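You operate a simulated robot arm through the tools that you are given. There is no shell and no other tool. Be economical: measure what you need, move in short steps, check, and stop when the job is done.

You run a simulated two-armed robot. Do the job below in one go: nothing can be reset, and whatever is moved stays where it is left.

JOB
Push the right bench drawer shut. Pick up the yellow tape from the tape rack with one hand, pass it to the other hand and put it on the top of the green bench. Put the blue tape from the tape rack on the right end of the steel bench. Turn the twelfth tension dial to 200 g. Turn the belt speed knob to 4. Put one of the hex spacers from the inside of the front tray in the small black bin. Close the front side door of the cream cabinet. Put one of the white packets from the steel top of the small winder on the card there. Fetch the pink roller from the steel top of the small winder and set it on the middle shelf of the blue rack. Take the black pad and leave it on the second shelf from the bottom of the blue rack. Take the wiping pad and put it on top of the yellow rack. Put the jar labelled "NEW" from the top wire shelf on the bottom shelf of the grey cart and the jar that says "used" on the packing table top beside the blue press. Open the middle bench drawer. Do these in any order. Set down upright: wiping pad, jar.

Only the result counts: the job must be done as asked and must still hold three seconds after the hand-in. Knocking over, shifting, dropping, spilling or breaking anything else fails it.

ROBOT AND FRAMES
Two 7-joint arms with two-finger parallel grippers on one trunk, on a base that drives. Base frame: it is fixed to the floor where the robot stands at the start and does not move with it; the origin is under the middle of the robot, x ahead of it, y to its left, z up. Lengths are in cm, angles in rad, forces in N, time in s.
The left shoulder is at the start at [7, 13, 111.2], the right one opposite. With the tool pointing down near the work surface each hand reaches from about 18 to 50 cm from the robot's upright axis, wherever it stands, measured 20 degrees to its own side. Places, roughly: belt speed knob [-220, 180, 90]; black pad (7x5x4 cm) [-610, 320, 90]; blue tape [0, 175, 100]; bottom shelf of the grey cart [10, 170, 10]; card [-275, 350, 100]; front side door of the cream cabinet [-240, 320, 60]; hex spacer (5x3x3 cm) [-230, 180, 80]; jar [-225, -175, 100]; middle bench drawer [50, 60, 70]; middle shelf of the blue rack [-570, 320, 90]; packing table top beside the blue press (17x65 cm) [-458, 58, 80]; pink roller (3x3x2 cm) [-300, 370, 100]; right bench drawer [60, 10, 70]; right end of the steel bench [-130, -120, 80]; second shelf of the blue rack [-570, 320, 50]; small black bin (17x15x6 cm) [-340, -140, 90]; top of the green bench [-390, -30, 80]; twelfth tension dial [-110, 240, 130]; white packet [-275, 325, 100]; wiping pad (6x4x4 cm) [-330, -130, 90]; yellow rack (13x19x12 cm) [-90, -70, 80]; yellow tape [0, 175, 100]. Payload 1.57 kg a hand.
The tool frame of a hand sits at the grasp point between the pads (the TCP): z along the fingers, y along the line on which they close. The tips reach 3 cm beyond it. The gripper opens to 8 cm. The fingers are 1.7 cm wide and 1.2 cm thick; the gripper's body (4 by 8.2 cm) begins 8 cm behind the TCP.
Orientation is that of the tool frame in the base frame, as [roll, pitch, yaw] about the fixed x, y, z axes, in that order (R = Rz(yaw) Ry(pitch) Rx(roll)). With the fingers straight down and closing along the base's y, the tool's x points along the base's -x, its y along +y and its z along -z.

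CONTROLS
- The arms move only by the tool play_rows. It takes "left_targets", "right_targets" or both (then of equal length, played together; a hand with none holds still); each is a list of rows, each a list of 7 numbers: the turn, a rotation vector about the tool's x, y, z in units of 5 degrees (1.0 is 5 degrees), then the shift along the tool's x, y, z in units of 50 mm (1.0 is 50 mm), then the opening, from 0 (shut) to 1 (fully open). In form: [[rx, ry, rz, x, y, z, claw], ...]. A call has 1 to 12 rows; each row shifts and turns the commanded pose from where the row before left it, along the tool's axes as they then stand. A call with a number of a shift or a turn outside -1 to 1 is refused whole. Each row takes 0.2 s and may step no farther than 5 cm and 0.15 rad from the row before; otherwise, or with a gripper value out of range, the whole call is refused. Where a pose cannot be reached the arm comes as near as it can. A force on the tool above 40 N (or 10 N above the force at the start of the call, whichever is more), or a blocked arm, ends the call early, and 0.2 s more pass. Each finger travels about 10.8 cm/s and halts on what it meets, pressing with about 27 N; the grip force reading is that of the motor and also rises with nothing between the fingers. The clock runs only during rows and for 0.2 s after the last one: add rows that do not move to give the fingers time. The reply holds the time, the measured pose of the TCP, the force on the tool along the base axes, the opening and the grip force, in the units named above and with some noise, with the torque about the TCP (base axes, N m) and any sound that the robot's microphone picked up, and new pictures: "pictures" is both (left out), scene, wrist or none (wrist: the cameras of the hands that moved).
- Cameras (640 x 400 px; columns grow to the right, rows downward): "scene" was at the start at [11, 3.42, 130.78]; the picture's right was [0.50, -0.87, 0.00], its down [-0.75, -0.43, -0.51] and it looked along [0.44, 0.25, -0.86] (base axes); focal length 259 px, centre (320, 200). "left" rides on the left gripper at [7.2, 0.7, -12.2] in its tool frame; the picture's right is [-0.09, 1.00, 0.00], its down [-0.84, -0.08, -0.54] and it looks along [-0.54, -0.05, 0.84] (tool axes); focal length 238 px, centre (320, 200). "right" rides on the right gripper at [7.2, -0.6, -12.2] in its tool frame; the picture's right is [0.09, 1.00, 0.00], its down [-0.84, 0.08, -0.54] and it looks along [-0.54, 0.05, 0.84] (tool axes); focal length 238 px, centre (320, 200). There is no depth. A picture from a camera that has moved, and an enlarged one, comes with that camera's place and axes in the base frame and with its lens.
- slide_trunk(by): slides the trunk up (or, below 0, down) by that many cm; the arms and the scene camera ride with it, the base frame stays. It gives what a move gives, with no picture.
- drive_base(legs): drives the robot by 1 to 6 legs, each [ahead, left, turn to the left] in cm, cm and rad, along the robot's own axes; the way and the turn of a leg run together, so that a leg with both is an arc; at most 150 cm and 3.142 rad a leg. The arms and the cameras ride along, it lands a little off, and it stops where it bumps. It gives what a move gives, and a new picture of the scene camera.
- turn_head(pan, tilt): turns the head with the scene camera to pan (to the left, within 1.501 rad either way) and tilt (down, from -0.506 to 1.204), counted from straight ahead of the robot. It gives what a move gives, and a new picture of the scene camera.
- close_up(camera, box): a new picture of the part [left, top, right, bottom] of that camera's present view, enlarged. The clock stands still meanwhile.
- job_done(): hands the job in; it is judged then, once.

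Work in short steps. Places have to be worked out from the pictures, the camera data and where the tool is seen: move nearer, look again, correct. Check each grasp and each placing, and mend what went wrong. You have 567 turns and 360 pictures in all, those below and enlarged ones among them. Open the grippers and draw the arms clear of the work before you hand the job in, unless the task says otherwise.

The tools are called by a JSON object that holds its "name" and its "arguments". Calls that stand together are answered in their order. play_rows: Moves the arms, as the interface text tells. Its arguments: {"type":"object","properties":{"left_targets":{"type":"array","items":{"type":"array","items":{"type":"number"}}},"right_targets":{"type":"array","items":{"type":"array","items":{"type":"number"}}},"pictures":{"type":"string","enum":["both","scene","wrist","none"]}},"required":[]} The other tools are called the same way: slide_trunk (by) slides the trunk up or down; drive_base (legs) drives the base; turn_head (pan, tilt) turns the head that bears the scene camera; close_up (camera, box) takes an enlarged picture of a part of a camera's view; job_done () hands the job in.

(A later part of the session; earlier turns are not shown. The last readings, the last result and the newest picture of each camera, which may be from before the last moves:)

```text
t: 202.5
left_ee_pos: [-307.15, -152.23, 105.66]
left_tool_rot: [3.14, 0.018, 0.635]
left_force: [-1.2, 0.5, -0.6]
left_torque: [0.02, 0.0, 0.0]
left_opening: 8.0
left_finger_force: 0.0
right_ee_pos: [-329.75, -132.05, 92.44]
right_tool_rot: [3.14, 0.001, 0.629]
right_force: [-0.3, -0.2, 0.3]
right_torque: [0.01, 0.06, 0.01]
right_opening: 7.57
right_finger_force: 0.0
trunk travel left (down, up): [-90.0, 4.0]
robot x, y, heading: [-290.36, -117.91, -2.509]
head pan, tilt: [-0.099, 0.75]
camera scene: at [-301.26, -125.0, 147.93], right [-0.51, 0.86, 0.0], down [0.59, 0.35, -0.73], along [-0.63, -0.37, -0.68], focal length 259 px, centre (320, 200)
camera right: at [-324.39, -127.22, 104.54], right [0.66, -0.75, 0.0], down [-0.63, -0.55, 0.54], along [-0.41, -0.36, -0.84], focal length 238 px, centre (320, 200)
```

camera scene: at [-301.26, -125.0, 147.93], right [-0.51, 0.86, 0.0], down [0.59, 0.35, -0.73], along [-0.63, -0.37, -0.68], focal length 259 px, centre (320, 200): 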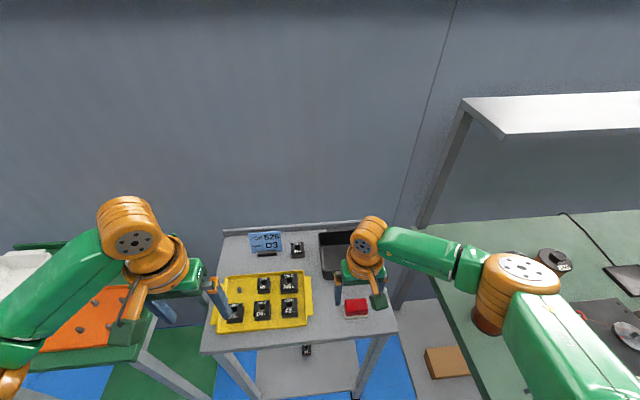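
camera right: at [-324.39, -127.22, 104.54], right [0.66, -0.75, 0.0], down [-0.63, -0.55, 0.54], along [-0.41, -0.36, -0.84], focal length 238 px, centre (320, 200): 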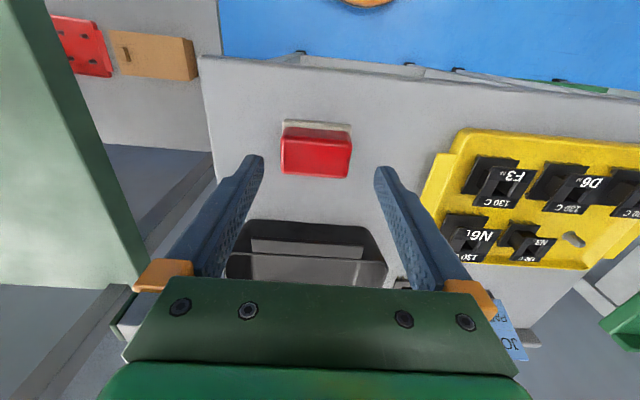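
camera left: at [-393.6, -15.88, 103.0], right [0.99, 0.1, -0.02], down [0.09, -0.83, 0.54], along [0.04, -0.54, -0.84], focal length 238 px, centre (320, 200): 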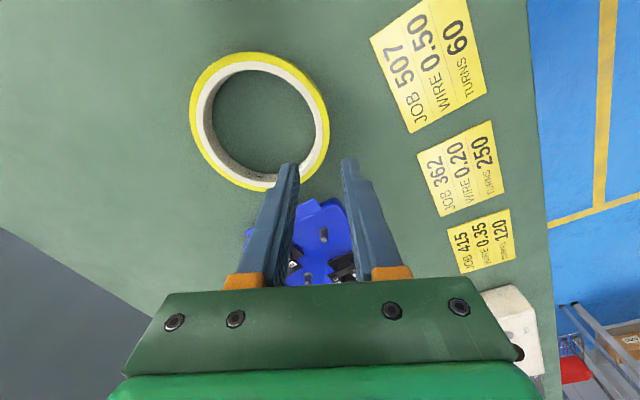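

The pad is centred between the fingers. I descend 6 cm and close.

{"name": "play_rows", "arguments": {"right_targets": [[0, 0, 0, 0, -0.06, 0.4, 0.95], [0, 0, 0, 0, 0, 0.4, 0.95], [0, 0, 0, 0, 0, 0.4, 0.95], [0, 0, 0, 0, 0, 0, 0.95], [0, 0, 0, 0, 0, 0, 0.5], [0, 0, 0, 0, 0, 0, 0.5], [0, 0, 0, 0, 0, 0, 0.5]], "pictures": "wrist"}}

```text
t: 203.4
left_ee_pos: [-306.85, -152.1, 105.8]
left_tool_rot: [-3.139, 0.022, 0.635]
left_force: [0.7, -0.3, 0.3]
left_torque: [-0.03, -0.01, -0.01]
left_opening: 8.02
left_finger_force: 0.0
right_ee_pos: [-329.86, -131.55, 87.1]
right_tool_rot: [-3.14, 0.003, 0.627]
right_force: [0.7, -0.2, -0.4]
right_torque: [-0.02, 0.04, -0.02]
right_opening: 7.61
right_finger_force: 0.2
trunk travel left (down, up): [-90.0, 4.0]
robot x, y, heading: [-290.44, -118.19, -2.511]
head pan, tilt: [-0.099, 0.75]
stopped in row 4 (right hand): the force on the tool passed its limit at 51 N (the readings are from after the stop); the commanded pose is now the measured one
camera right: at [-324.39, -126.83, 99.09], right [0.66, -0.75, 0.0], down [-0.63, -0.55, 0.54], along [-0.41, -0.36, -0.84], focal length 238 px, centre (320, 200)
```

right: 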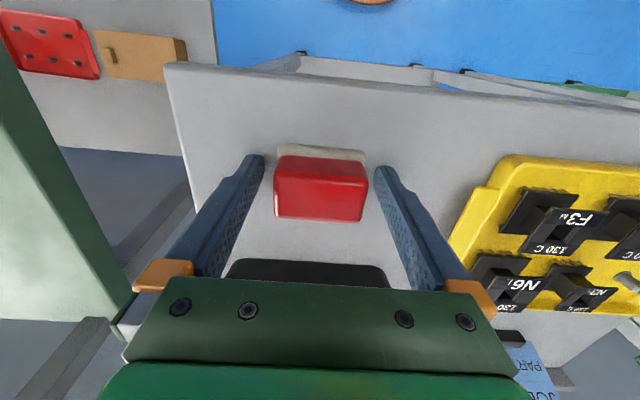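

The tips touched the table (z≈83.5); the reset height of 87.1 is fine. I close now.

{"name": "play_rows", "arguments": {"right_targets": [[0, 0, 0, 0, 0, 0, 0.6], [0, 0, 0, 0, 0, 0, 0.6], [0, 0, 0, 0, 0, 0, 0.6], [0, 0, 0, 0, 0, 0, 0.6]], "pictures": "wrist"}}

```text
t: 204.4
left_ee_pos: [-307.12, -152.22, 105.8]
left_tool_rot: [3.141, 0.02, 0.635]
left_force: [0.3, 0.2, 0.0]
left_torque: [0.02, -0.02, -0.02]
left_opening: 8.0
left_finger_force: 0.1
right_ee_pos: [-330.19, -131.76, 86.95]
right_tool_rot: [3.14, 0.004, 0.629]
right_force: [-10.4, 0.1, 23.3]
right_torque: [0.69, 0.59, 0.29]
right_opening: 5.7
right_finger_force: 26.8
trunk travel left (down, up): [-90.0, 4.0]
robot x, y, heading: [-290.32, -117.88, -2.509]
head pan, tilt: [-0.099, 0.75]
camera right: at [-324.65, -126.86, 99.08], right [0.66, -0.75, 0.0], down [-0.63, -0.55, 0.54], along [-0.41, -0.36, -0.84], focal length 238 px, centre (320, 200)
```

right: 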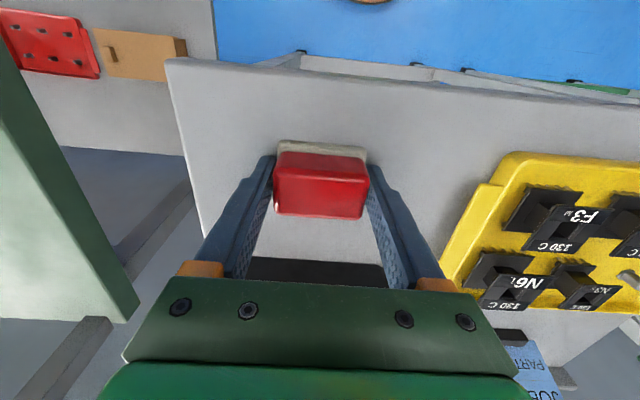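

Gripped (5.7 cm). I lift 15 cm.

{"name": "play_rows", "arguments": {"right_targets": [[0, 0, 0, 0, 0, -0.3, 0.5], [0, 0, 0, 0, 0, -0.6, 0.5], [0, 0, 0, 0, 0, -0.7, 0.5], [0, 0, 0, 0, 0, -0.7, 0.5], [0, 0, 0, 0, 0, -0.7, 0.5], [0, 0, 0, 0.5, 0.3, -0.5, 0.5], [0, 0, 0, 0.5, 0.3, 0, 0.5]], "pictures": "both"}}

```text
t: 206.0
left_ee_pos: [-307.13, -152.16, 105.73]
left_tool_rot: [-3.139, 0.019, 0.635]
left_force: [0.1, -0.3, -0.5]
left_torque: [-0.01, 0.0, 0.0]
left_opening: 7.98
left_finger_force: 0.1
right_ee_pos: [-324.21, -131.16, 104.42]
right_tool_rot: [3.14, 0.0, 0.625]
right_force: [1.4, 0.0, -0.4]
right_torque: [0.0, -0.04, 0.01]
right_opening: 5.72
right_finger_force: 27.1
trunk travel left (down, up): [-90.0, 4.0]
robot x, y, heading: [-290.52, -117.62, -2.514]
head pan, tilt: [-0.099, 0.75]
camera scene: at [-301.2, -125.03, 147.93], right [-0.51, 0.86, 0.0], down [0.59, 0.35, -0.73], along [-0.63, -0.37, -0.68], focal length 259 px, centre (320, 200)
camera right: at [-318.78, -126.39, 116.57], right [0.66, -0.75, 0.0], down [-0.63, -0.55, 0.54], along [-0.41, -0.36, -0.84], focal length 238 px, centre (320, 200)
```

scene: 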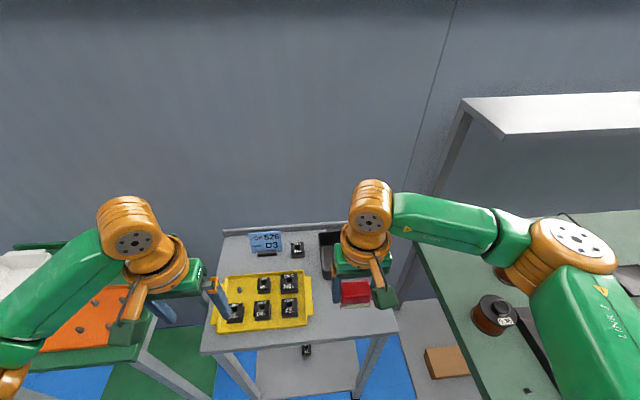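
right: 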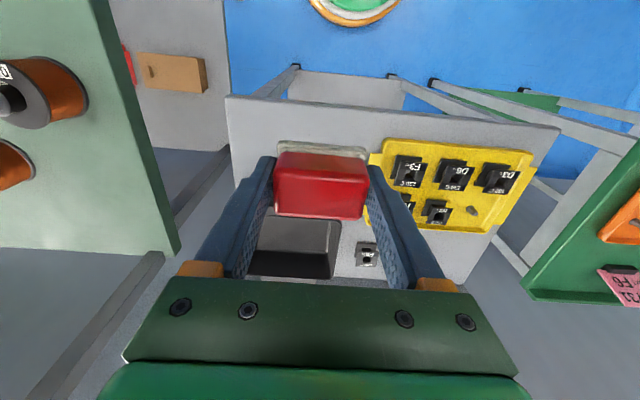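

The pad is held well. I back off, turn to face the steel bench wall, and drive along it to the yellow rack.

{"name": "drive_base", "arguments": {"legs": [[-40, 0, 0], [0, 0, 1.56], [0, 82, 0], [0, 81, 0], [12, 0, 0]]}}

{"name": "turn_head", "arguments": {"pan": -0.1, "tilt": 0.7}}

```text
t: 221.1
left_ee_pos: [-82.86, -27.94, 105.82]
left_tool_rot: [-3.14, 0.021, 2.182]
left_force: [-0.5, 0.3, -0.3]
left_torque: [-0.04, 0.03, 0.01]
left_opening: 8.0
left_finger_force: 0.0
right_ee_pos: [-104.45, -44.42, 104.56]
right_tool_rot: [3.14, 0.003, 2.173]
right_force: [0.0, 0.2, -1.0]
right_torque: [-0.02, -0.01, 0.01]
right_opening: 5.7
right_finger_force: 26.8
trunk travel left (down, up): [-90.0, 4.0]
robot x, y, heading: [-116.58, -10.28, -0.962]
head pan, tilt: [-0.099, 0.75]
camera scene: at [-109.85, -21.23, 147.97], right [-0.87, -0.48, 0.0], down [-0.33, 0.59, -0.73], along [0.36, -0.64, -0.68], focal length 259 px, centre (320, 200)
```

scene: 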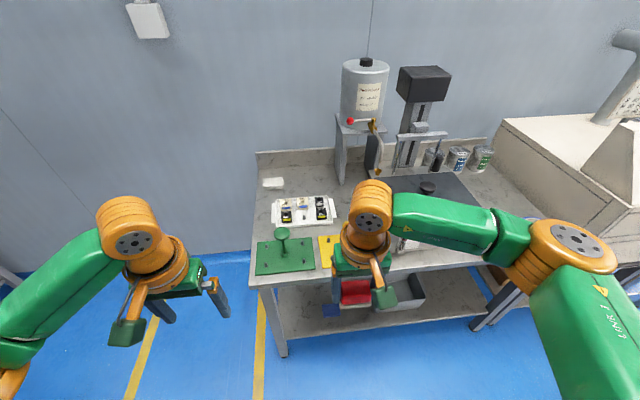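

```text
t: 221.7
left_ee_pos: [-82.87, -28.23, 105.77]
left_tool_rot: [3.141, 0.02, 2.181]
left_force: [-0.3, -0.7, -0.7]
left_torque: [-0.01, -0.01, 0.01]
left_opening: 8.02
left_finger_force: 0.1
right_ee_pos: [-104.14, -44.67, 104.45]
right_tool_rot: [3.139, 0.001, 2.173]
right_force: [0.5, -0.5, -0.2]
right_torque: [-0.03, 0.0, -0.01]
right_opening: 5.71
right_finger_force: 27.1
trunk travel left (down, up): [-90.0, 4.0]
robot x, y, heading: [-116.77, -10.11, -0.966]
head pan, tilt: [-0.099, 0.7]
camera scene: at [-109.58, -21.7, 148.36], right [-0.87, -0.48, 0.0], down [-0.31, 0.56, -0.77], along [0.37, -0.67, -0.64], focal length 259 px, centre (320, 200)
```

scene: 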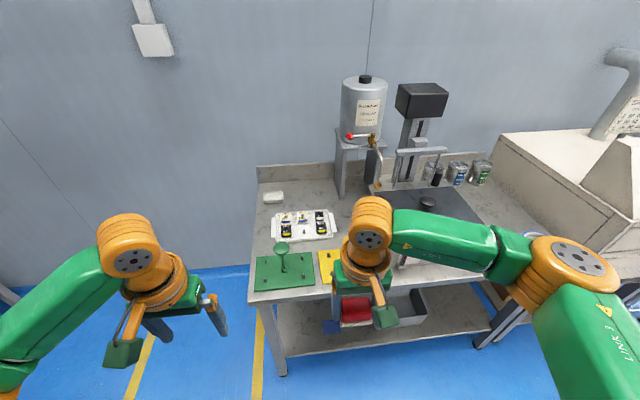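

The right hand covers the yellow rack, so I draw it back and to the right and look again.

{"name": "play_rows", "arguments": {"right_targets": [[0, 0, 0, 0, -0.8, -0.2, 0.5], [0, 0, 0, 0, -0.8, -0.2, 0.5], [0, 0, 0, 0, -0.8, -0.2, 0.5]], "pictures": "none"}}

{"name": "close_up", "arguments": {"camera": "scene", "box": [230, 180, 430, 320]}}

{"name": "close_up", "arguments": {"camera": "right", "box": [0, 0, 640, 400]}}

```text
t: 222.5
left_ee_pos: [-82.74, -28.14, 105.77]
left_tool_rot: [3.14, 0.018, 2.182]
left_force: [-0.1, -0.7, -0.5]
left_torque: [0.0, 0.0, -0.02]
left_opening: 8.01
left_finger_force: 0.1
right_ee_pos: [-114.22, -51.52, 107.35]
right_tool_rot: [3.14, 0.0, 2.172]
right_force: [0.6, 0.0, -0.3]
right_torque: [-0.02, -0.02, -0.02]
right_opening: 5.73
right_finger_force: 26.6
trunk travel left (down, up): [-90.0, 4.0]
robot x, y, heading: [-116.6, -10.26, -0.963]
head pan, tilt: [-0.099, 0.7]
```

```text
2.86 times, centred on (330, 250) of scene
camera zoom: at [-109.63, -21.87, 148.35], right [-0.87, -0.48, 0.0], down [-0.31, 0.56, -0.76], along [0.37, -0.67, -0.64], focal length 739 px, centre (291, 57)
```

zoom: 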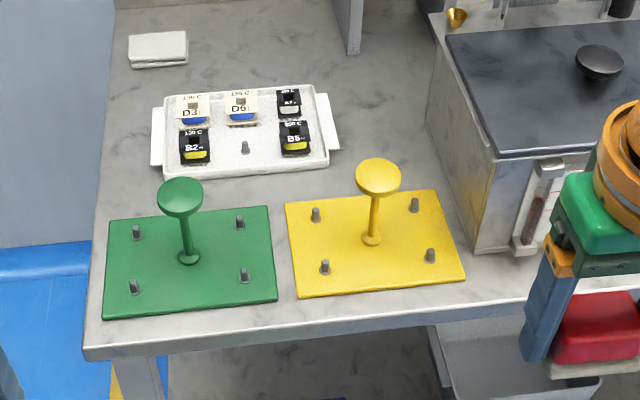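

```text
1.00 times, centred on (320, 200) of right (not enlarged: the box is as wide or as high as the picture)
camera zoom: at [-118.86, -46.03, 119.45], right [0.77, 0.64, 0.0], down [0.54, -0.65, 0.54], along [0.35, -0.42, -0.84], focal length 238 px, centre (320, 200)
```

zoom: 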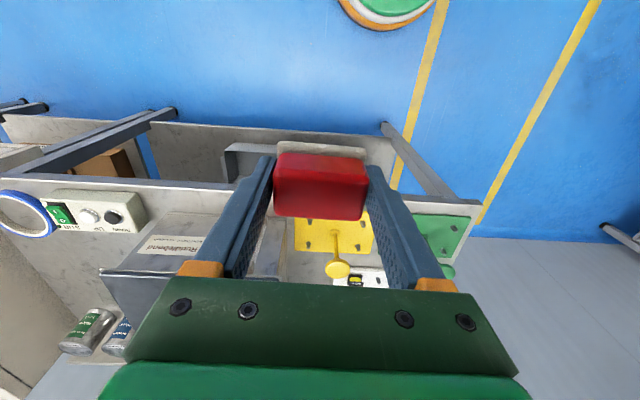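

The disc on the rack's post is at about [-92.4,-72.1], top z≈88. The pad's centre sits at the TCP with its base 3.5 cm below. I drive 25 ahead, then place the hand above the disc.

{"name": "drive_base", "arguments": {"legs": [[25, 0, 0]]}}

```text
t: 224.3
left_ee_pos: [-68.52, -48.71, 105.84]
left_tool_rot: [3.141, 0.02, 2.182]
left_force: [0.4, 0.4, 0.1]
left_torque: [0.02, -0.02, -0.04]
left_opening: 7.98
left_finger_force: 0.1
right_ee_pos: [-99.93, -71.98, 107.39]
right_tool_rot: [3.141, 0.002, 2.173]
right_force: [-0.2, 0.9, -0.4]
right_torque: [0.02, -0.03, -0.01]
right_opening: 5.67
right_finger_force: 26.8
trunk travel left (down, up): [-90.0, 4.0]
robot x, y, heading: [-102.16, -31.01, -0.966]
head pan, tilt: [-0.099, 0.7]
camera scene: at [-95.39, -42.25, 148.39], right [-0.88, -0.48, 0.0], down [-0.31, 0.56, -0.77], along [0.37, -0.67, -0.64], focal length 259 px, centre (320, 200)
```

scene: 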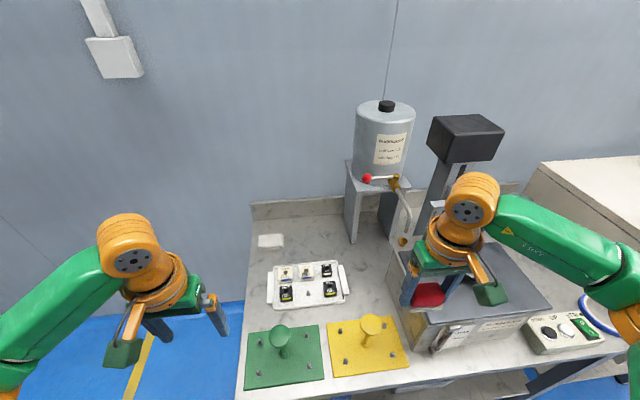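

I shift the right hand 6 left and 4 ahead to sit above the disc, and lower to about 97.

{"name": "play_rows", "arguments": {"right_targets": [[0, 0, 0, -0.42, 0.6, 0, 0.5], [0, 0, 0, -0.42, 0.6, 0, 0.5], [0, 0, 0, 0, 0, 0.7, 0.5], [0, 0, 0, 0, 0, 0.7, 0.5], [0, 0, 0, 0, 0, 0.6, 0.5], [0, 0, 0, 0, 0, 0, 0.5]], "pictures": "both"}}

```text
t: 225.7
left_ee_pos: [-68.37, -48.83, 105.86]
left_tool_rot: [3.142, 0.018, 2.183]
left_force: [0.1, 0.0, 0.2]
left_torque: [0.01, -0.01, 0.01]
left_opening: 8.03
left_finger_force: 0.1
right_ee_pos: [-92.6, -72.26, 97.18]
right_tool_rot: [3.14, -0.001, 2.172]
right_force: [-0.3, -0.4, -0.1]
right_torque: [-0.04, 0.01, -0.02]
right_opening: 5.68
right_finger_force: 26.8
trunk travel left (down, up): [-90.0, 4.0]
robot x, y, heading: [-102.44, -31.15, -0.969]
head pan, tilt: [-0.099, 0.7]
camera scene: at [-95.2, -42.54, 148.35], right [-0.88, -0.48, 0.0], down [-0.31, 0.56, -0.76], along [0.37, -0.67, -0.64], focal length 259 px, centre (320, 200)
camera right: at [-97.17, -66.76, 109.31], right [0.77, 0.64, 0.0], down [0.54, -0.65, 0.54], along [0.35, -0.42, -0.84], focal length 238 px, centre (320, 200)
```

scene: 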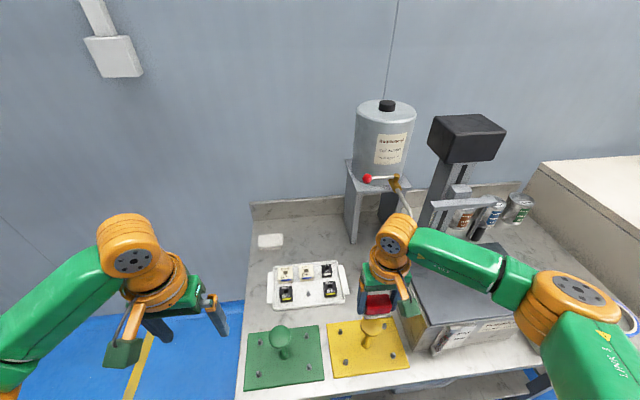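
right: 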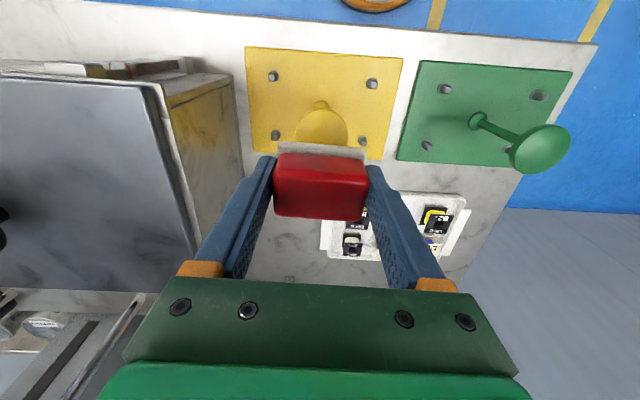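

Well aligned with the disc below. I lower 4.5 cm and then in small steps to contact.

{"name": "play_rows", "arguments": {"right_targets": [[0, 0, 0, 0, 0, 0.5, 0.5], [0, 0, 0, 0, 0, 0.4, 0.5], [0, 0, 0, 0, 0, 0.1, 0.5], [0, 0, 0, 0, 0, 0.1, 0.5], [0, 0, 0, 0, 0, 0, 0.5]], "pictures": "wrist"}}

```text
t: 226.9
left_ee_pos: [-68.25, -48.89, 105.7]
left_tool_rot: [-3.141, 0.017, 2.183]
left_force: [0.5, 0.1, -0.2]
left_torque: [0.01, 0.0, 0.0]
left_opening: 8.0
left_finger_force: 0.1
right_ee_pos: [-92.53, -72.24, 91.83]
right_tool_rot: [3.139, 0.0, 2.174]
right_force: [0.3, 0.0, -1.9]
right_torque: [0.0, -0.02, 0.01]
right_opening: 5.71
right_finger_force: 26.6
trunk travel left (down, up): [-90.0, 4.0]
robot x, y, heading: [-102.45, -31.06, -0.963]
head pan, tilt: [-0.099, 0.7]
camera right: at [-97.11, -66.75, 103.89], right [0.77, 0.64, 0.0], down [0.54, -0.65, 0.54], along [0.35, -0.42, -0.84], focal length 238 px, centre (320, 200)
```

right: 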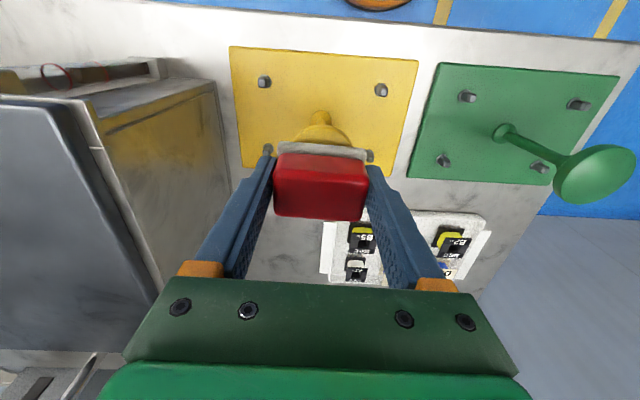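

Not yet touching; I step down by 3 mm.

{"name": "play_rows", "arguments": {"right_targets": [[0, 0, 0, 0, 0, 0.06, 0.5], [0, 0, 0, 0, 0, 0.06, 0.5], [0, 0, 0, 0, 0, 0.06, 0.5], [0, 0, 0, 0, 0, 0.06, 0.5], [0, 0, 0, 0, 0, 0, 0.5]], "pictures": "none"}}

```text
t: 228.1
left_ee_pos: [-68.58, -48.69, 105.94]
left_tool_rot: [-3.14, 0.019, 2.182]
left_force: [0.5, 1.1, 0.3]
left_torque: [0.01, 0.01, -0.02]
left_opening: 7.99
left_finger_force: 0.0
right_ee_pos: [-92.37, -72.26, 90.77]
right_tool_rot: [3.14, 0.004, 2.172]
right_force: [1.2, -7.0, 20.9]
right_torque: [-0.22, -0.02, 0.02]
right_opening: 5.72
right_finger_force: 27.1
trunk travel left (down, up): [-90.0, 4.0]
robot x, y, heading: [-102.23, -31.22, -0.968]
head pan, tilt: [-0.099, 0.7]
```

Contact (21 N). I ease 2 mm up, then open and look.

{"name": "play_rows", "arguments": {"right_targets": [[0, 0, 0, 0, 0, -0.03, 0.5], [0, 0, 0, 0, 0, 0, 0.8], [0, 0, 0, 0, 0, 0, 0.95], [0, 0, 0, 0, 0, 0, 0.95]], "pictures": "wrist"}}

```text
t: 229.1
left_ee_pos: [-68.41, -48.87, 105.72]
left_tool_rot: [3.14, 0.019, 2.183]
left_force: [-1.3, 0.2, -0.1]
left_torque: [0.0, 0.0, -0.02]
left_opening: 7.98
left_finger_force: 0.1
right_ee_pos: [-92.38, -72.35, 90.75]
right_tool_rot: [3.141, -0.001, 2.174]
right_force: [0.2, 1.1, -0.7]
right_torque: [-0.01, -0.04, -0.01]
right_opening: 7.6
right_finger_force: 0.0
trunk travel left (down, up): [-90.0, 4.0]
robot x, y, heading: [-102.29, -31.13, -0.968]
head pan, tilt: [-0.099, 0.7]
camera right: at [-97.04, -66.75, 102.86], right [0.77, 0.64, 0.0], down [0.54, -0.65, 0.54], along [0.35, -0.42, -0.84], focal length 238 px, centre (320, 200)
```

right: 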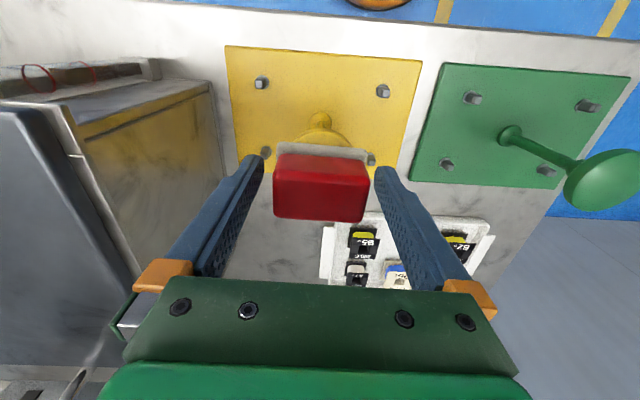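

The pad stays put. I raise the hand straight up and check.

{"name": "play_rows", "arguments": {"right_targets": [[0, 0, 0, 0, 0, -0.3, 0.95], [0, 0, 0, 0, 0, -0.6, 0.95], [0, 0, 0, 0, 0, -0.8, 0.95], [0, 0, 0, 0, 0, -0.8, 0.95], [0, 0, 0, 0.4, -0.5, 0, 0.95], [0, 0, 0, 0.4, -0.5, 0, 0.95]], "pictures": "both"}}

```text
t: 230.5
left_ee_pos: [-68.69, -48.87, 105.78]
left_tool_rot: [3.141, 0.02, 2.183]
left_force: [-0.5, 0.6, 0.3]
left_torque: [0.0, -0.03, -0.01]
left_opening: 8.0
left_finger_force: 0.2
right_ee_pos: [-99.07, -71.84, 103.29]
right_tool_rot: [3.138, 0.0, 2.17]
right_force: [-0.3, 0.2, -1.3]
right_torque: [0.02, 0.01, 0.02]
right_opening: 7.62
right_finger_force: 0.1
trunk travel left (down, up): [-90.0, 4.0]
robot x, y, heading: [-102.25, -30.88, -0.967]
head pan, tilt: [-0.099, 0.7]
camera scene: at [-95.47, -42.53, 148.37], right [-0.88, -0.48, 0.0], down [-0.31, 0.56, -0.77], along [0.37, -0.67, -0.64], focal length 259 px, centre (320, 200)
camera right: at [-103.78, -66.32, 115.44], right [0.77, 0.64, 0.0], down [0.54, -0.65, 0.54], along [0.35, -0.42, -0.84], focal length 238 px, centre (320, 200)
```

scene: 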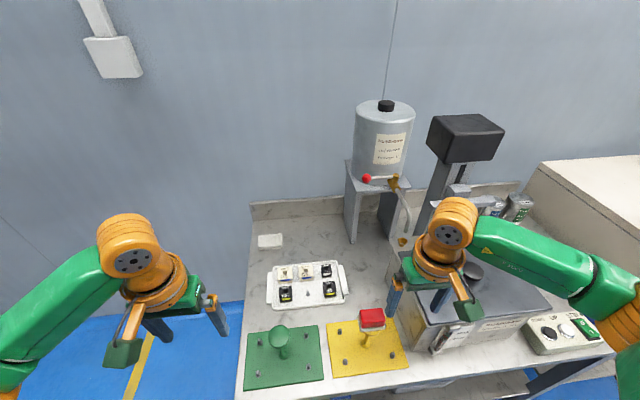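
right: 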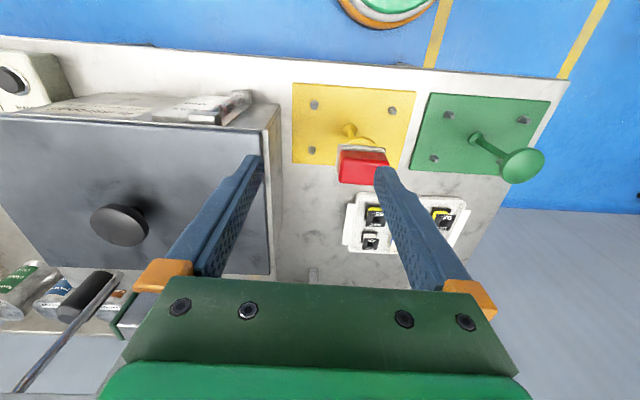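

The wiping pad stands upright on the disc. Next the jars: I back off and drive right along the wall to the wire shelf.

{"name": "drive_base", "arguments": {"legs": [[-34, 0, 0], [0, -90, 0], [0, -85, 0]]}}

{"name": "turn_head", "arguments": {"pan": 0.0, "tilt": 0.55}}

```text
t: 241.2
left_ee_pos: [-231.21, -119.89, 105.77]
left_tool_rot: [-3.141, 0.016, 2.19]
left_force: [-0.2, 0.4, -0.7]
left_torque: [0.03, 0.04, 0.03]
left_opening: 8.01
left_finger_force: 0.1
right_ee_pos: [-261.51, -143.19, 103.38]
right_tool_rot: [3.141, 0.0, 2.179]
right_force: [0.3, -0.2, -0.3]
right_torque: [0.0, 0.02, 0.02]
right_opening: 7.6
right_finger_force: 0.0
trunk travel left (down, up): [-90.0, 4.0]
robot x, y, heading: [-265.31, -102.65, -0.956]
head pan, tilt: [-0.099, 0.7]
camera scene: at [-258.05, -113.75, 148.35], right [-0.87, -0.49, 0.0], down [-0.32, 0.56, -0.76], along [0.38, -0.67, -0.64], focal length 259 px, centre (320, 200)
```

scene: 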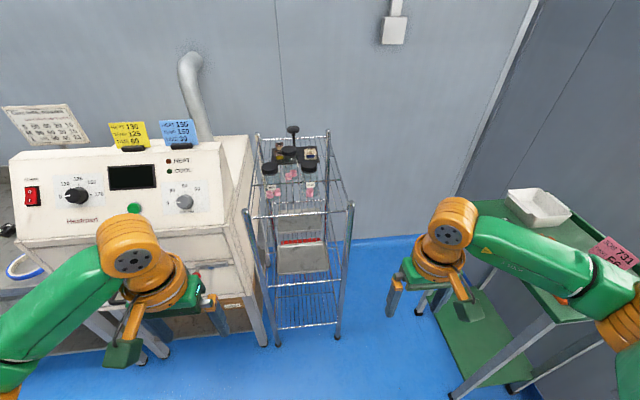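

```text
t: 241.9
left_ee_pos: [-231.31, -119.9, 105.87]
left_tool_rot: [-3.141, 0.018, 2.19]
left_force: [0.2, 0.1, 0.1]
left_torque: [-0.02, 0.03, -0.02]
left_opening: 7.99
left_finger_force: 0.0
right_ee_pos: [-261.74, -143.2, 103.3]
right_tool_rot: [3.14, 0.002, 2.179]
right_force: [0.0, 0.0, 0.4]
right_torque: [0.01, 0.02, 0.0]
right_opening: 7.6
right_finger_force: 0.0
trunk travel left (down, up): [-90.0, 4.0]
robot x, y, heading: [-265.32, -102.35, -0.961]
head pan, tilt: [0.0, 0.55]
camera scene: at [-257.15, -113.76, 149.66], right [-0.82, -0.58, 0.0], down [-0.3, 0.43, -0.85], along [0.49, -0.7, -0.52], focal length 259 px, centre (320, 200)
```

scene: 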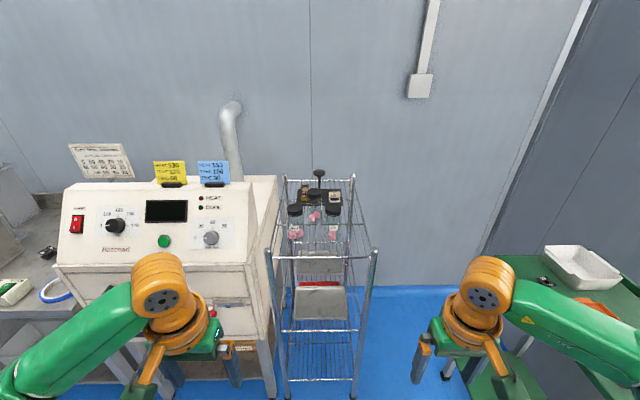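

{"name": "close_up", "arguments": {"camera": "scene", "box": [250, 150, 400, 270]}}

```text
3.33 times, centred on (325, 210) of scene
camera zoom: at [-257.15, -113.76, 149.66], right [-0.82, -0.58, 0.0], down [-0.3, 0.43, -0.85], along [0.49, -0.7, -0.52], focal length 862 px, centre (303, 167)
```

zoom: 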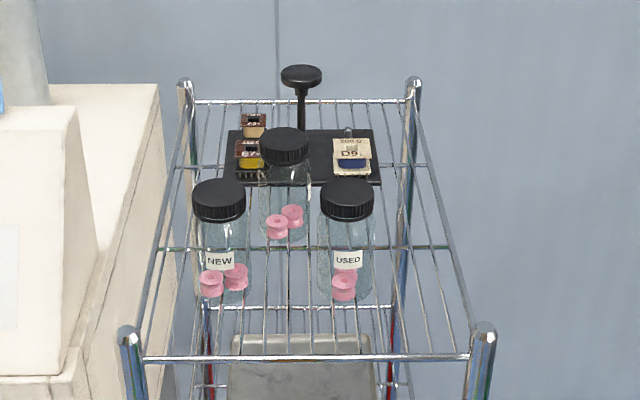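

NEW stands front left, USED front right. I'll fetch NEW with the right hand first; to keep the left hand clear of the oven I raise and retract it, then move in.

{"name": "play_rows", "arguments": {"left_targets": [[0, 0, 0, 0.4, 0, -0.5, 0.5], [0, 0, 0, 0.4, 0, -0.5, 0.5], [0, 0, 0, 0.4, 0, -0.5, 0.5], [0, 0, 0, 0.4, 0, -0.5, 0.5]], "right_targets": [[0, 0, 0, 0, 0.8, -0.5, 0.95], [0, 0, 0, 0, 0.8, -0.5, 0.95], [0, 0, 0, 0, 0.8, -0.5, 0.95], [0, 0, 0, 0, 0.5, -0.6, 0.95]], "pictures": "none"}}

{"name": "drive_base", "arguments": {"legs": [[25, 8, 0]]}}

{"name": "close_up", "arguments": {"camera": "right", "box": [0, 0, 640, 400]}}

```text
t: 242.9
left_ee_pos: [-235.98, -113.13, 115.62]
left_tool_rot: [-3.14, 0.017, 2.189]
left_force: [0.2, -0.5, -0.1]
left_torque: [-0.04, -0.01, 0.0]
left_opening: 3.99
left_finger_force: 0.0
right_ee_pos: [-249.8, -134.6, 113.94]
right_tool_rot: [-3.141, 0.0, 2.18]
right_force: [0.3, 0.7, -0.3]
right_torque: [0.02, 0.0, 0.01]
right_opening: 7.58
right_finger_force: 0.0
trunk travel left (down, up): [-90.0, 4.0]
robot x, y, heading: [-265.63, -102.42, -0.961]
head pan, tilt: [0.0, 0.55]
```

```text
t: 244.8
left_ee_pos: [-215.39, -128.98, 115.7]
left_tool_rot: [3.14, 0.021, 2.189]
left_force: [0.7, 0.5, 0.0]
left_torque: [-0.02, -0.02, -0.01]
left_opening: 4.01
left_finger_force: 0.0
right_ee_pos: [-229.24, -150.43, 113.88]
right_tool_rot: [3.141, 0.002, 2.177]
right_force: [0.2, 0.0, -0.9]
right_torque: [-0.01, -0.02, 0.0]
right_opening: 7.59
right_finger_force: 0.2
trunk travel left (down, up): [-90.0, 4.0]
robot x, y, heading: [-244.52, -118.22, -0.958]
head pan, tilt: [0.0, 0.55]
camera scene: at [-236.7, -129.32, 149.7], right [-0.82, -0.57, 0.0], down [-0.3, 0.43, -0.85], along [0.49, -0.7, -0.52], focal length 259 px, centre (320, 200)
```

scene: 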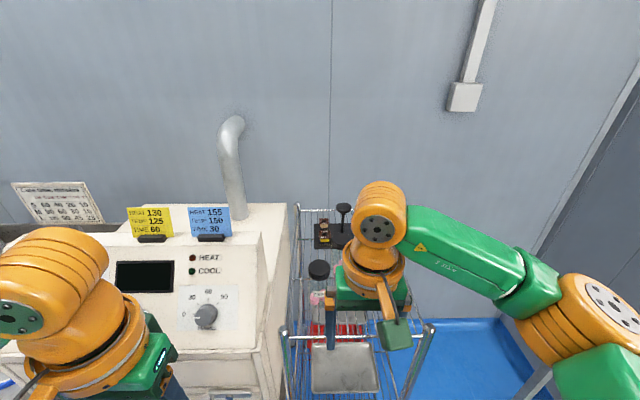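

```text
1.00 times, centred on (320, 200) of right (not enlarged: the box is as wide or as high as the picture)
camera zoom: at [-234.03, -144.93, 126.03], right [0.77, 0.64, 0.0], down [0.54, -0.64, 0.54], along [0.35, -0.42, -0.84], focal length 238 px, centre (320, 200)
```

zoom: 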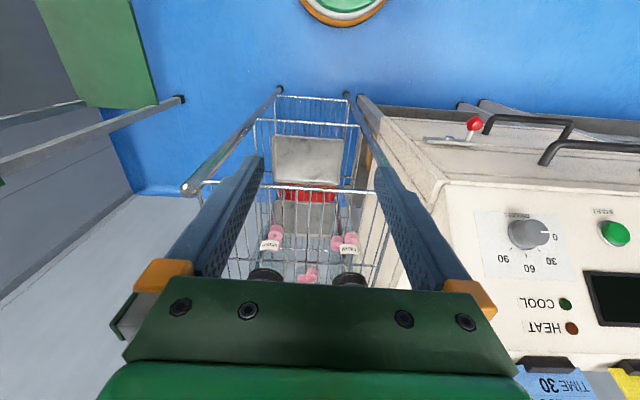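

NEW's lid is near [-211,-165.5,103]. I drive 16 ahead and bring the right hand above it.

{"name": "drive_base", "arguments": {"legs": [[16, 0, 0]]}}

{"name": "play_rows", "arguments": {"right_targets": [[0, 0, 0, -0.3, 0.6, 0, 0.95], [0, 0, 0, -0.3, 0.6, 0, 0.95], [0, 0, 0, 0, 0, 0, 0.95]], "pictures": "both"}}

```text
t: 246.2
left_ee_pos: [-206.41, -141.83, 115.65]
left_tool_rot: [3.141, 0.02, 2.188]
left_force: [-0.6, 0.6, 0.4]
left_torque: [0.02, 0.0, -0.05]
left_opening: 3.99
left_finger_force: 0.1
right_ee_pos: [-220.21, -163.43, 114.03]
right_tool_rot: [3.14, 0.003, 2.181]
right_force: [-0.4, -0.1, 0.5]
right_torque: [-0.03, 0.01, -0.05]
right_opening: 7.6
right_finger_force: 0.0
trunk travel left (down, up): [-90.0, 4.0]
robot x, y, heading: [-235.54, -131.13, -0.958]
head pan, tilt: [0.0, 0.55]
camera scene: at [-227.56, -142.2, 149.71], right [-0.82, -0.57, 0.0], down [-0.3, 0.43, -0.85], along [0.49, -0.7, -0.52], focal length 259 px, centre (320, 200)
```

scene: 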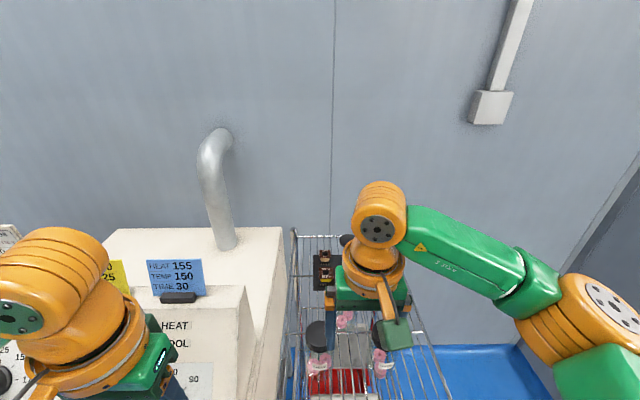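

```text
t: 247.0
left_ee_pos: [-206.12, -142.18, 115.63]
left_tool_rot: [3.141, 0.017, 2.188]
left_force: [-0.5, -0.3, -0.4]
left_torque: [0.04, -0.02, -0.01]
left_opening: 3.99
left_finger_force: 0.1
right_ee_pos: [-213.32, -162.76, 113.85]
right_tool_rot: [3.14, 0.0, 2.178]
right_force: [0.6, -0.4, 0.5]
right_torque: [0.03, 0.0, -0.01]
right_opening: 7.59
right_finger_force: 0.1
trunk travel left (down, up): [-90.0, 4.0]
robot x, y, heading: [-235.5, -131.25, -0.961]
head pan, tilt: [0.0, 0.55]
camera scene: at [-227.36, -142.64, 149.66], right [-0.82, -0.57, 0.0], down [-0.3, 0.43, -0.85], along [0.49, -0.7, -0.52], focal length 259 px, centre (320, 200)
camera right: at [-218.02, -157.26, 125.92], right [0.77, 0.64, 0.0], down [0.54, -0.64, 0.54], along [0.35, -0.41, -0.84], focal length 238 px, centre (320, 200)
```

scene: 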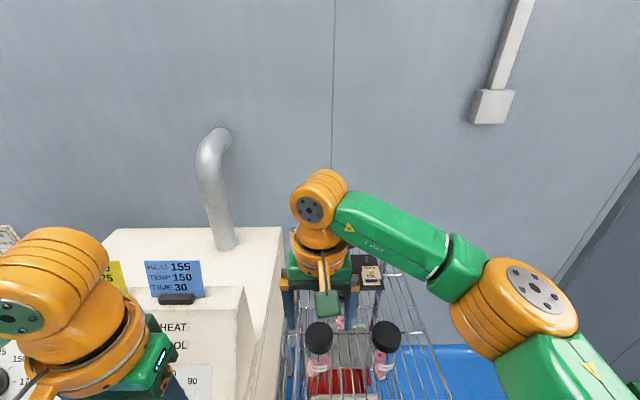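
right: 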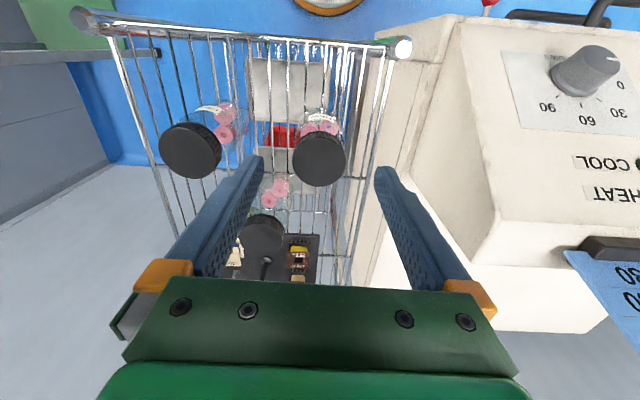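

NEW's lid is 2.5 cm ahead of the hand's axis, laterally centred. I move ahead and descend partway, then check.

{"name": "play_rows", "arguments": {"right_targets": [[0, 0, 0, -0.5, 0, 0, 0.85], [0, 0, 0, 0, 0, 0.6, 0.85], [0, 0, 0, 0, 0, 0.5, 0.85], [0, 0, 0, 0, 0, 0, 0.85]], "pictures": "wrist"}}

```text
t: 248.0
left_ee_pos: [-206.24, -142.19, 115.57]
left_tool_rot: [-3.14, 0.018, 2.186]
left_force: [0.4, 1.3, -0.7]
left_torque: [-0.03, 0.01, 0.0]
left_opening: 4.0
left_finger_force: 0.1
right_ee_pos: [-211.97, -164.64, 108.19]
right_tool_rot: [3.14, 0.001, 2.18]
right_force: [0.1, -0.8, -0.5]
right_torque: [0.04, 0.0, 0.02]
right_opening: 6.76
right_finger_force: 0.0
trunk travel left (down, up): [-90.0, 4.0]
robot x, y, heading: [-235.34, -131.26, -0.961]
head pan, tilt: [0.0, 0.55]
camera right: at [-216.63, -159.16, 120.42], right [0.77, 0.64, 0.0], down [0.54, -0.64, 0.54], along [0.35, -0.41, -0.84], focal length 238 px, centre (320, 200)
```

right: 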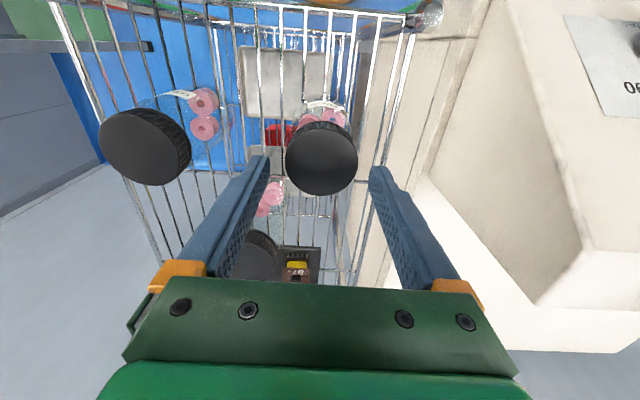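

Centred exactly. I descend 5.7 cm and close on the lid.

{"name": "play_rows", "arguments": {"right_targets": [[0, 0, 0, 0, 0, 0.6, 0.85], [0, 0, 0, 0, 0, 0.54, 0.85], [0, 0, 0, 0, 0, 0, 0.5], [0, 0, 0, 0, 0, 0, 0.5], [0, 0, 0, 0, 0, 0, 0.5]], "pictures": "wrist"}}

```text
t: 249.2
left_ee_pos: [-206.14, -142.15, 115.52]
left_tool_rot: [-3.141, 0.018, 2.187]
left_force: [-0.3, -0.4, 0.1]
left_torque: [0.03, -0.02, 0.0]
left_opening: 4.01
left_finger_force: 0.1
right_ee_pos: [-211.92, -164.89, 102.74]
right_tool_rot: [3.14, 0.001, 2.179]
right_force: [1.1, -1.7, 6.8]
right_torque: [-0.12, -0.01, 0.02]
right_opening: 5.56
right_finger_force: 26.8
trunk travel left (down, up): [-90.0, 4.0]
robot x, y, heading: [-235.44, -131.1, -0.959]
head pan, tilt: [0.0, 0.55]
camera right: at [-216.67, -159.21, 114.8], right [0.77, 0.64, 0.0], down [0.54, -0.64, 0.54], along [0.35, -0.41, -0.84], focal length 238 px, centre (320, 200)
```

right: 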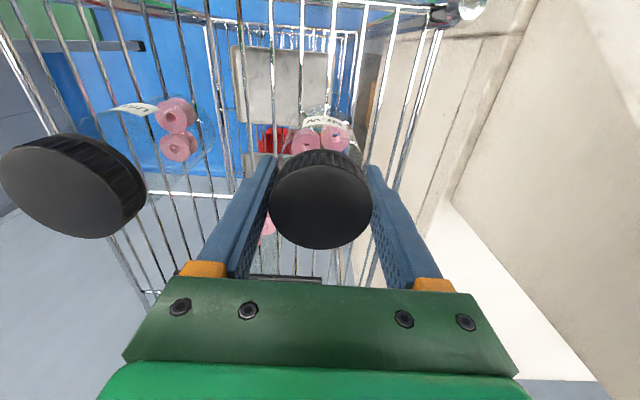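

NEW is gripped. I lift 10 cm with the arm and 4 with the trunk, then check.

{"name": "play_rows", "arguments": {"right_targets": [[0, 0, 0, 0, 0, -0.4, 0.5], [0, 0, 0, 0, 0, -0.5, 0.5], [0, 0, 0, 0, 0, -0.6, 0.5], [0, 0, 0, 0, 0, -0.6, 0.5], [0, 0, 0, 0, 0, 0, 0.5]], "pictures": "none"}}

{"name": "slide_trunk", "arguments": {"by": 4}}

{"name": "turn_head", "arguments": {"pan": 0.0, "tilt": 0.7}}

```text
t: 250.4
left_ee_pos: [-206.06, -142.18, 115.59]
left_tool_rot: [-3.141, 0.017, 2.187]
left_force: [0.1, 0.3, 0.3]
left_torque: [-0.02, 0.03, 0.01]
left_opening: 4.0
left_finger_force: 0.0
right_ee_pos: [-211.97, -164.87, 113.11]
right_tool_rot: [3.139, 0.001, 2.179]
right_force: [-0.1, 0.9, -1.1]
right_torque: [-0.04, -0.02, 0.01]
right_opening: 5.51
right_finger_force: 27.0
trunk travel left (down, up): [-90.0, 4.0]
robot x, y, heading: [-235.02, -131.0, -0.956]
head pan, tilt: [0.0, 0.55]
```

```text
t: 251.2
left_ee_pos: [-206.01, -142.21, 119.68]
left_tool_rot: [3.141, 0.019, 2.187]
left_force: [-0.5, -0.3, 0.4]
left_torque: [0.01, 0.01, -0.01]
left_opening: 4.0
left_finger_force: 0.0
right_ee_pos: [-211.87, -164.83, 117.2]
right_tool_rot: [3.14, 0.0, 2.178]
right_force: [-0.1, 0.5, -0.6]
right_torque: [-0.02, 0.01, 0.0]
right_opening: 5.53
right_finger_force: 27.3
trunk travel left (down, up): [-94.0, 0.0]
robot x, y, heading: [-235.17, -131.46, -0.959]
head pan, tilt: [0.0, 0.55]
```

```text
t: 251.9
left_ee_pos: [-206.15, -142.25, 119.65]
left_tool_rot: [-3.141, 0.018, 2.188]
left_force: [-0.1, -0.3, 0.4]
left_torque: [-0.01, -0.03, -0.02]
left_opening: 3.97
left_finger_force: 0.1
right_ee_pos: [-211.91, -164.86, 117.15]
right_tool_rot: [3.139, 0.001, 2.178]
right_force: [-0.2, -0.3, -1.7]
right_torque: [0.0, 0.04, -0.02]
right_opening: 5.55
right_finger_force: 27.3
trunk travel left (down, up): [-94.0, 0.0]
robot x, y, heading: [-235.51, -131.27, -0.957]
head pan, tilt: [0.0, 0.7]
camera scene: at [-227.54, -142.22, 152.35], right [-0.82, -0.57, 0.0], down [-0.37, 0.53, -0.77], along [0.44, -0.63, -0.64], focal length 259 px, centre (320, 200)
```

scene: 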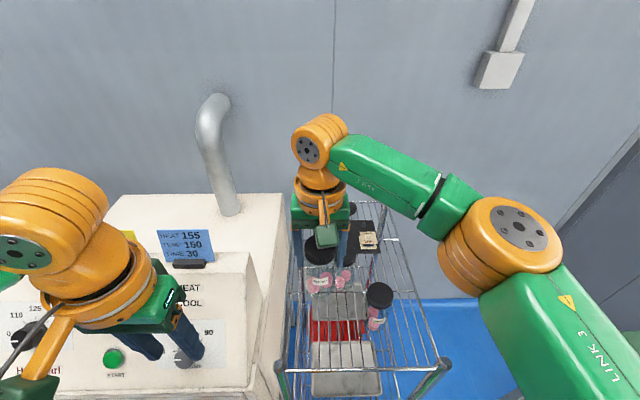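

The cart's bottom shelf lies beneath another shelf, so a top grasp won't fit. I set NEW back in its place and will regrasp it from the front with a slanted hand.

{"name": "slide_trunk", "arguments": {"by": -4}}

{"name": "play_rows", "arguments": {"right_targets": [[0, 0, 0, 0, 0, 0.6, 0.5], [0, 0, 0, 0, 0, 0.6, 0.5], [0, 0, 0, 0, 0, 0.5, 0.5], [0, 0, 0, 0, 0, 0.3, 0.5], [0, 0, 0, 0, 0, 0.04, 0.5], [0, 0, 0, 0, 0, 0, 0.5]], "pictures": "none"}}

```text
t: 252.7
left_ee_pos: [-206.01, -142.26, 115.63]
left_tool_rot: [3.141, 0.016, 2.188]
left_force: [0.0, -0.1, -0.4]
left_torque: [0.02, 0.03, 0.0]
left_opening: 3.99
left_finger_force: 0.0
right_ee_pos: [-211.87, -164.82, 113.05]
right_tool_rot: [3.139, -0.002, 2.178]
right_force: [0.6, -0.5, -1.2]
right_torque: [-0.03, -0.01, 0.0]
right_opening: 5.55
right_finger_force: 27.1
trunk travel left (down, up): [-90.0, 4.0]
robot x, y, heading: [-235.52, -131.11, -0.958]
head pan, tilt: [0.0, 0.7]
```

```text
t: 254.1
left_ee_pos: [-206.26, -142.2, 115.53]
left_tool_rot: [3.141, 0.018, 2.187]
left_force: [0.3, -0.1, 0.8]
left_torque: [0.01, -0.05, 0.01]
left_opening: 3.99
left_finger_force: 0.1
right_ee_pos: [-211.83, -164.82, 102.82]
right_tool_rot: [3.139, -0.002, 2.178]
right_force: [0.1, -0.3, -0.9]
right_torque: [-0.01, 0.0, 0.0]
right_opening: 5.52
right_finger_force: 26.9
trunk travel left (down, up): [-90.0, 4.0]
robot x, y, heading: [-235.33, -131.12, -0.963]
head pan, tilt: [0.0, 0.7]
```

Almost touching. I lower until contact, then open and rise.

{"name": "play_rows", "arguments": {"right_targets": [[0, 0, 0, 0, 0, 0.04, 0.5], [0, 0, 0, 0, 0, 0.03, 0.5], [0, 0, 0, 0, 0, 0, 0.5]], "pictures": "none"}}

```text
t: 254.9
left_ee_pos: [-206.22, -142.15, 115.6]
left_tool_rot: [-3.141, 0.017, 2.187]
left_force: [-0.6, -0.5, 0.7]
left_torque: [0.0, -0.01, -0.02]
left_opening: 4.01
left_finger_force: 0.1
right_ee_pos: [-211.95, -164.66, 102.7]
right_tool_rot: [3.141, 0.001, 2.178]
right_force: [2.5, -4.0, 15.7]
right_torque: [-0.28, 0.0, 0.04]
right_opening: 5.53
right_finger_force: 26.6
trunk travel left (down, up): [-90.0, 4.0]
robot x, y, heading: [-235.45, -131.08, -0.96]
head pan, tilt: [0.0, 0.7]
```

{"name": "play_rows", "arguments": {"right_targets": [[0, 0, 0, 0, 0, 0, 0.85], [0, 0, 0, 0, 0, 0, 0.85], [0, 0, 0, 0, 0, -0.3, 0.85], [0, 0, 0, 0, 0, -0.6, 0.85], [0, 0, 0, 0, 0, -0.6, 0.85], [0, 0, 0, 0, 0, -0.6, 0.85]], "pictures": "wrist"}}

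```text
t: 256.3
left_ee_pos: [-206.07, -142.13, 115.74]
left_tool_rot: [-3.139, 0.016, 2.188]
left_force: [-0.7, 0.3, -0.2]
left_torque: [0.01, 0.0, 0.02]
left_opening: 4.03
left_finger_force: 0.0
right_ee_pos: [-211.91, -164.77, 113.23]
right_tool_rot: [3.14, 0.002, 2.178]
right_force: [-0.7, 0.3, 0.5]
right_torque: [-0.02, -0.04, 0.04]
right_opening: 6.79
right_finger_force: 0.0
trunk travel left (down, up): [-90.0, 4.0]
robot x, y, heading: [-235.45, -131.1, -0.963]
head pan, tilt: [0.0, 0.7]
camera right: at [-216.56, -159.24, 125.3], right [0.77, 0.64, 0.0], down [0.54, -0.64, 0.54], along [0.35, -0.41, -0.84], focal length 238 px, centre (320, 200)
```

right: 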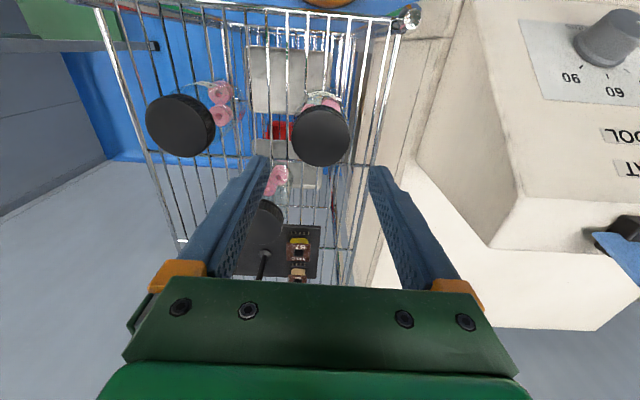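

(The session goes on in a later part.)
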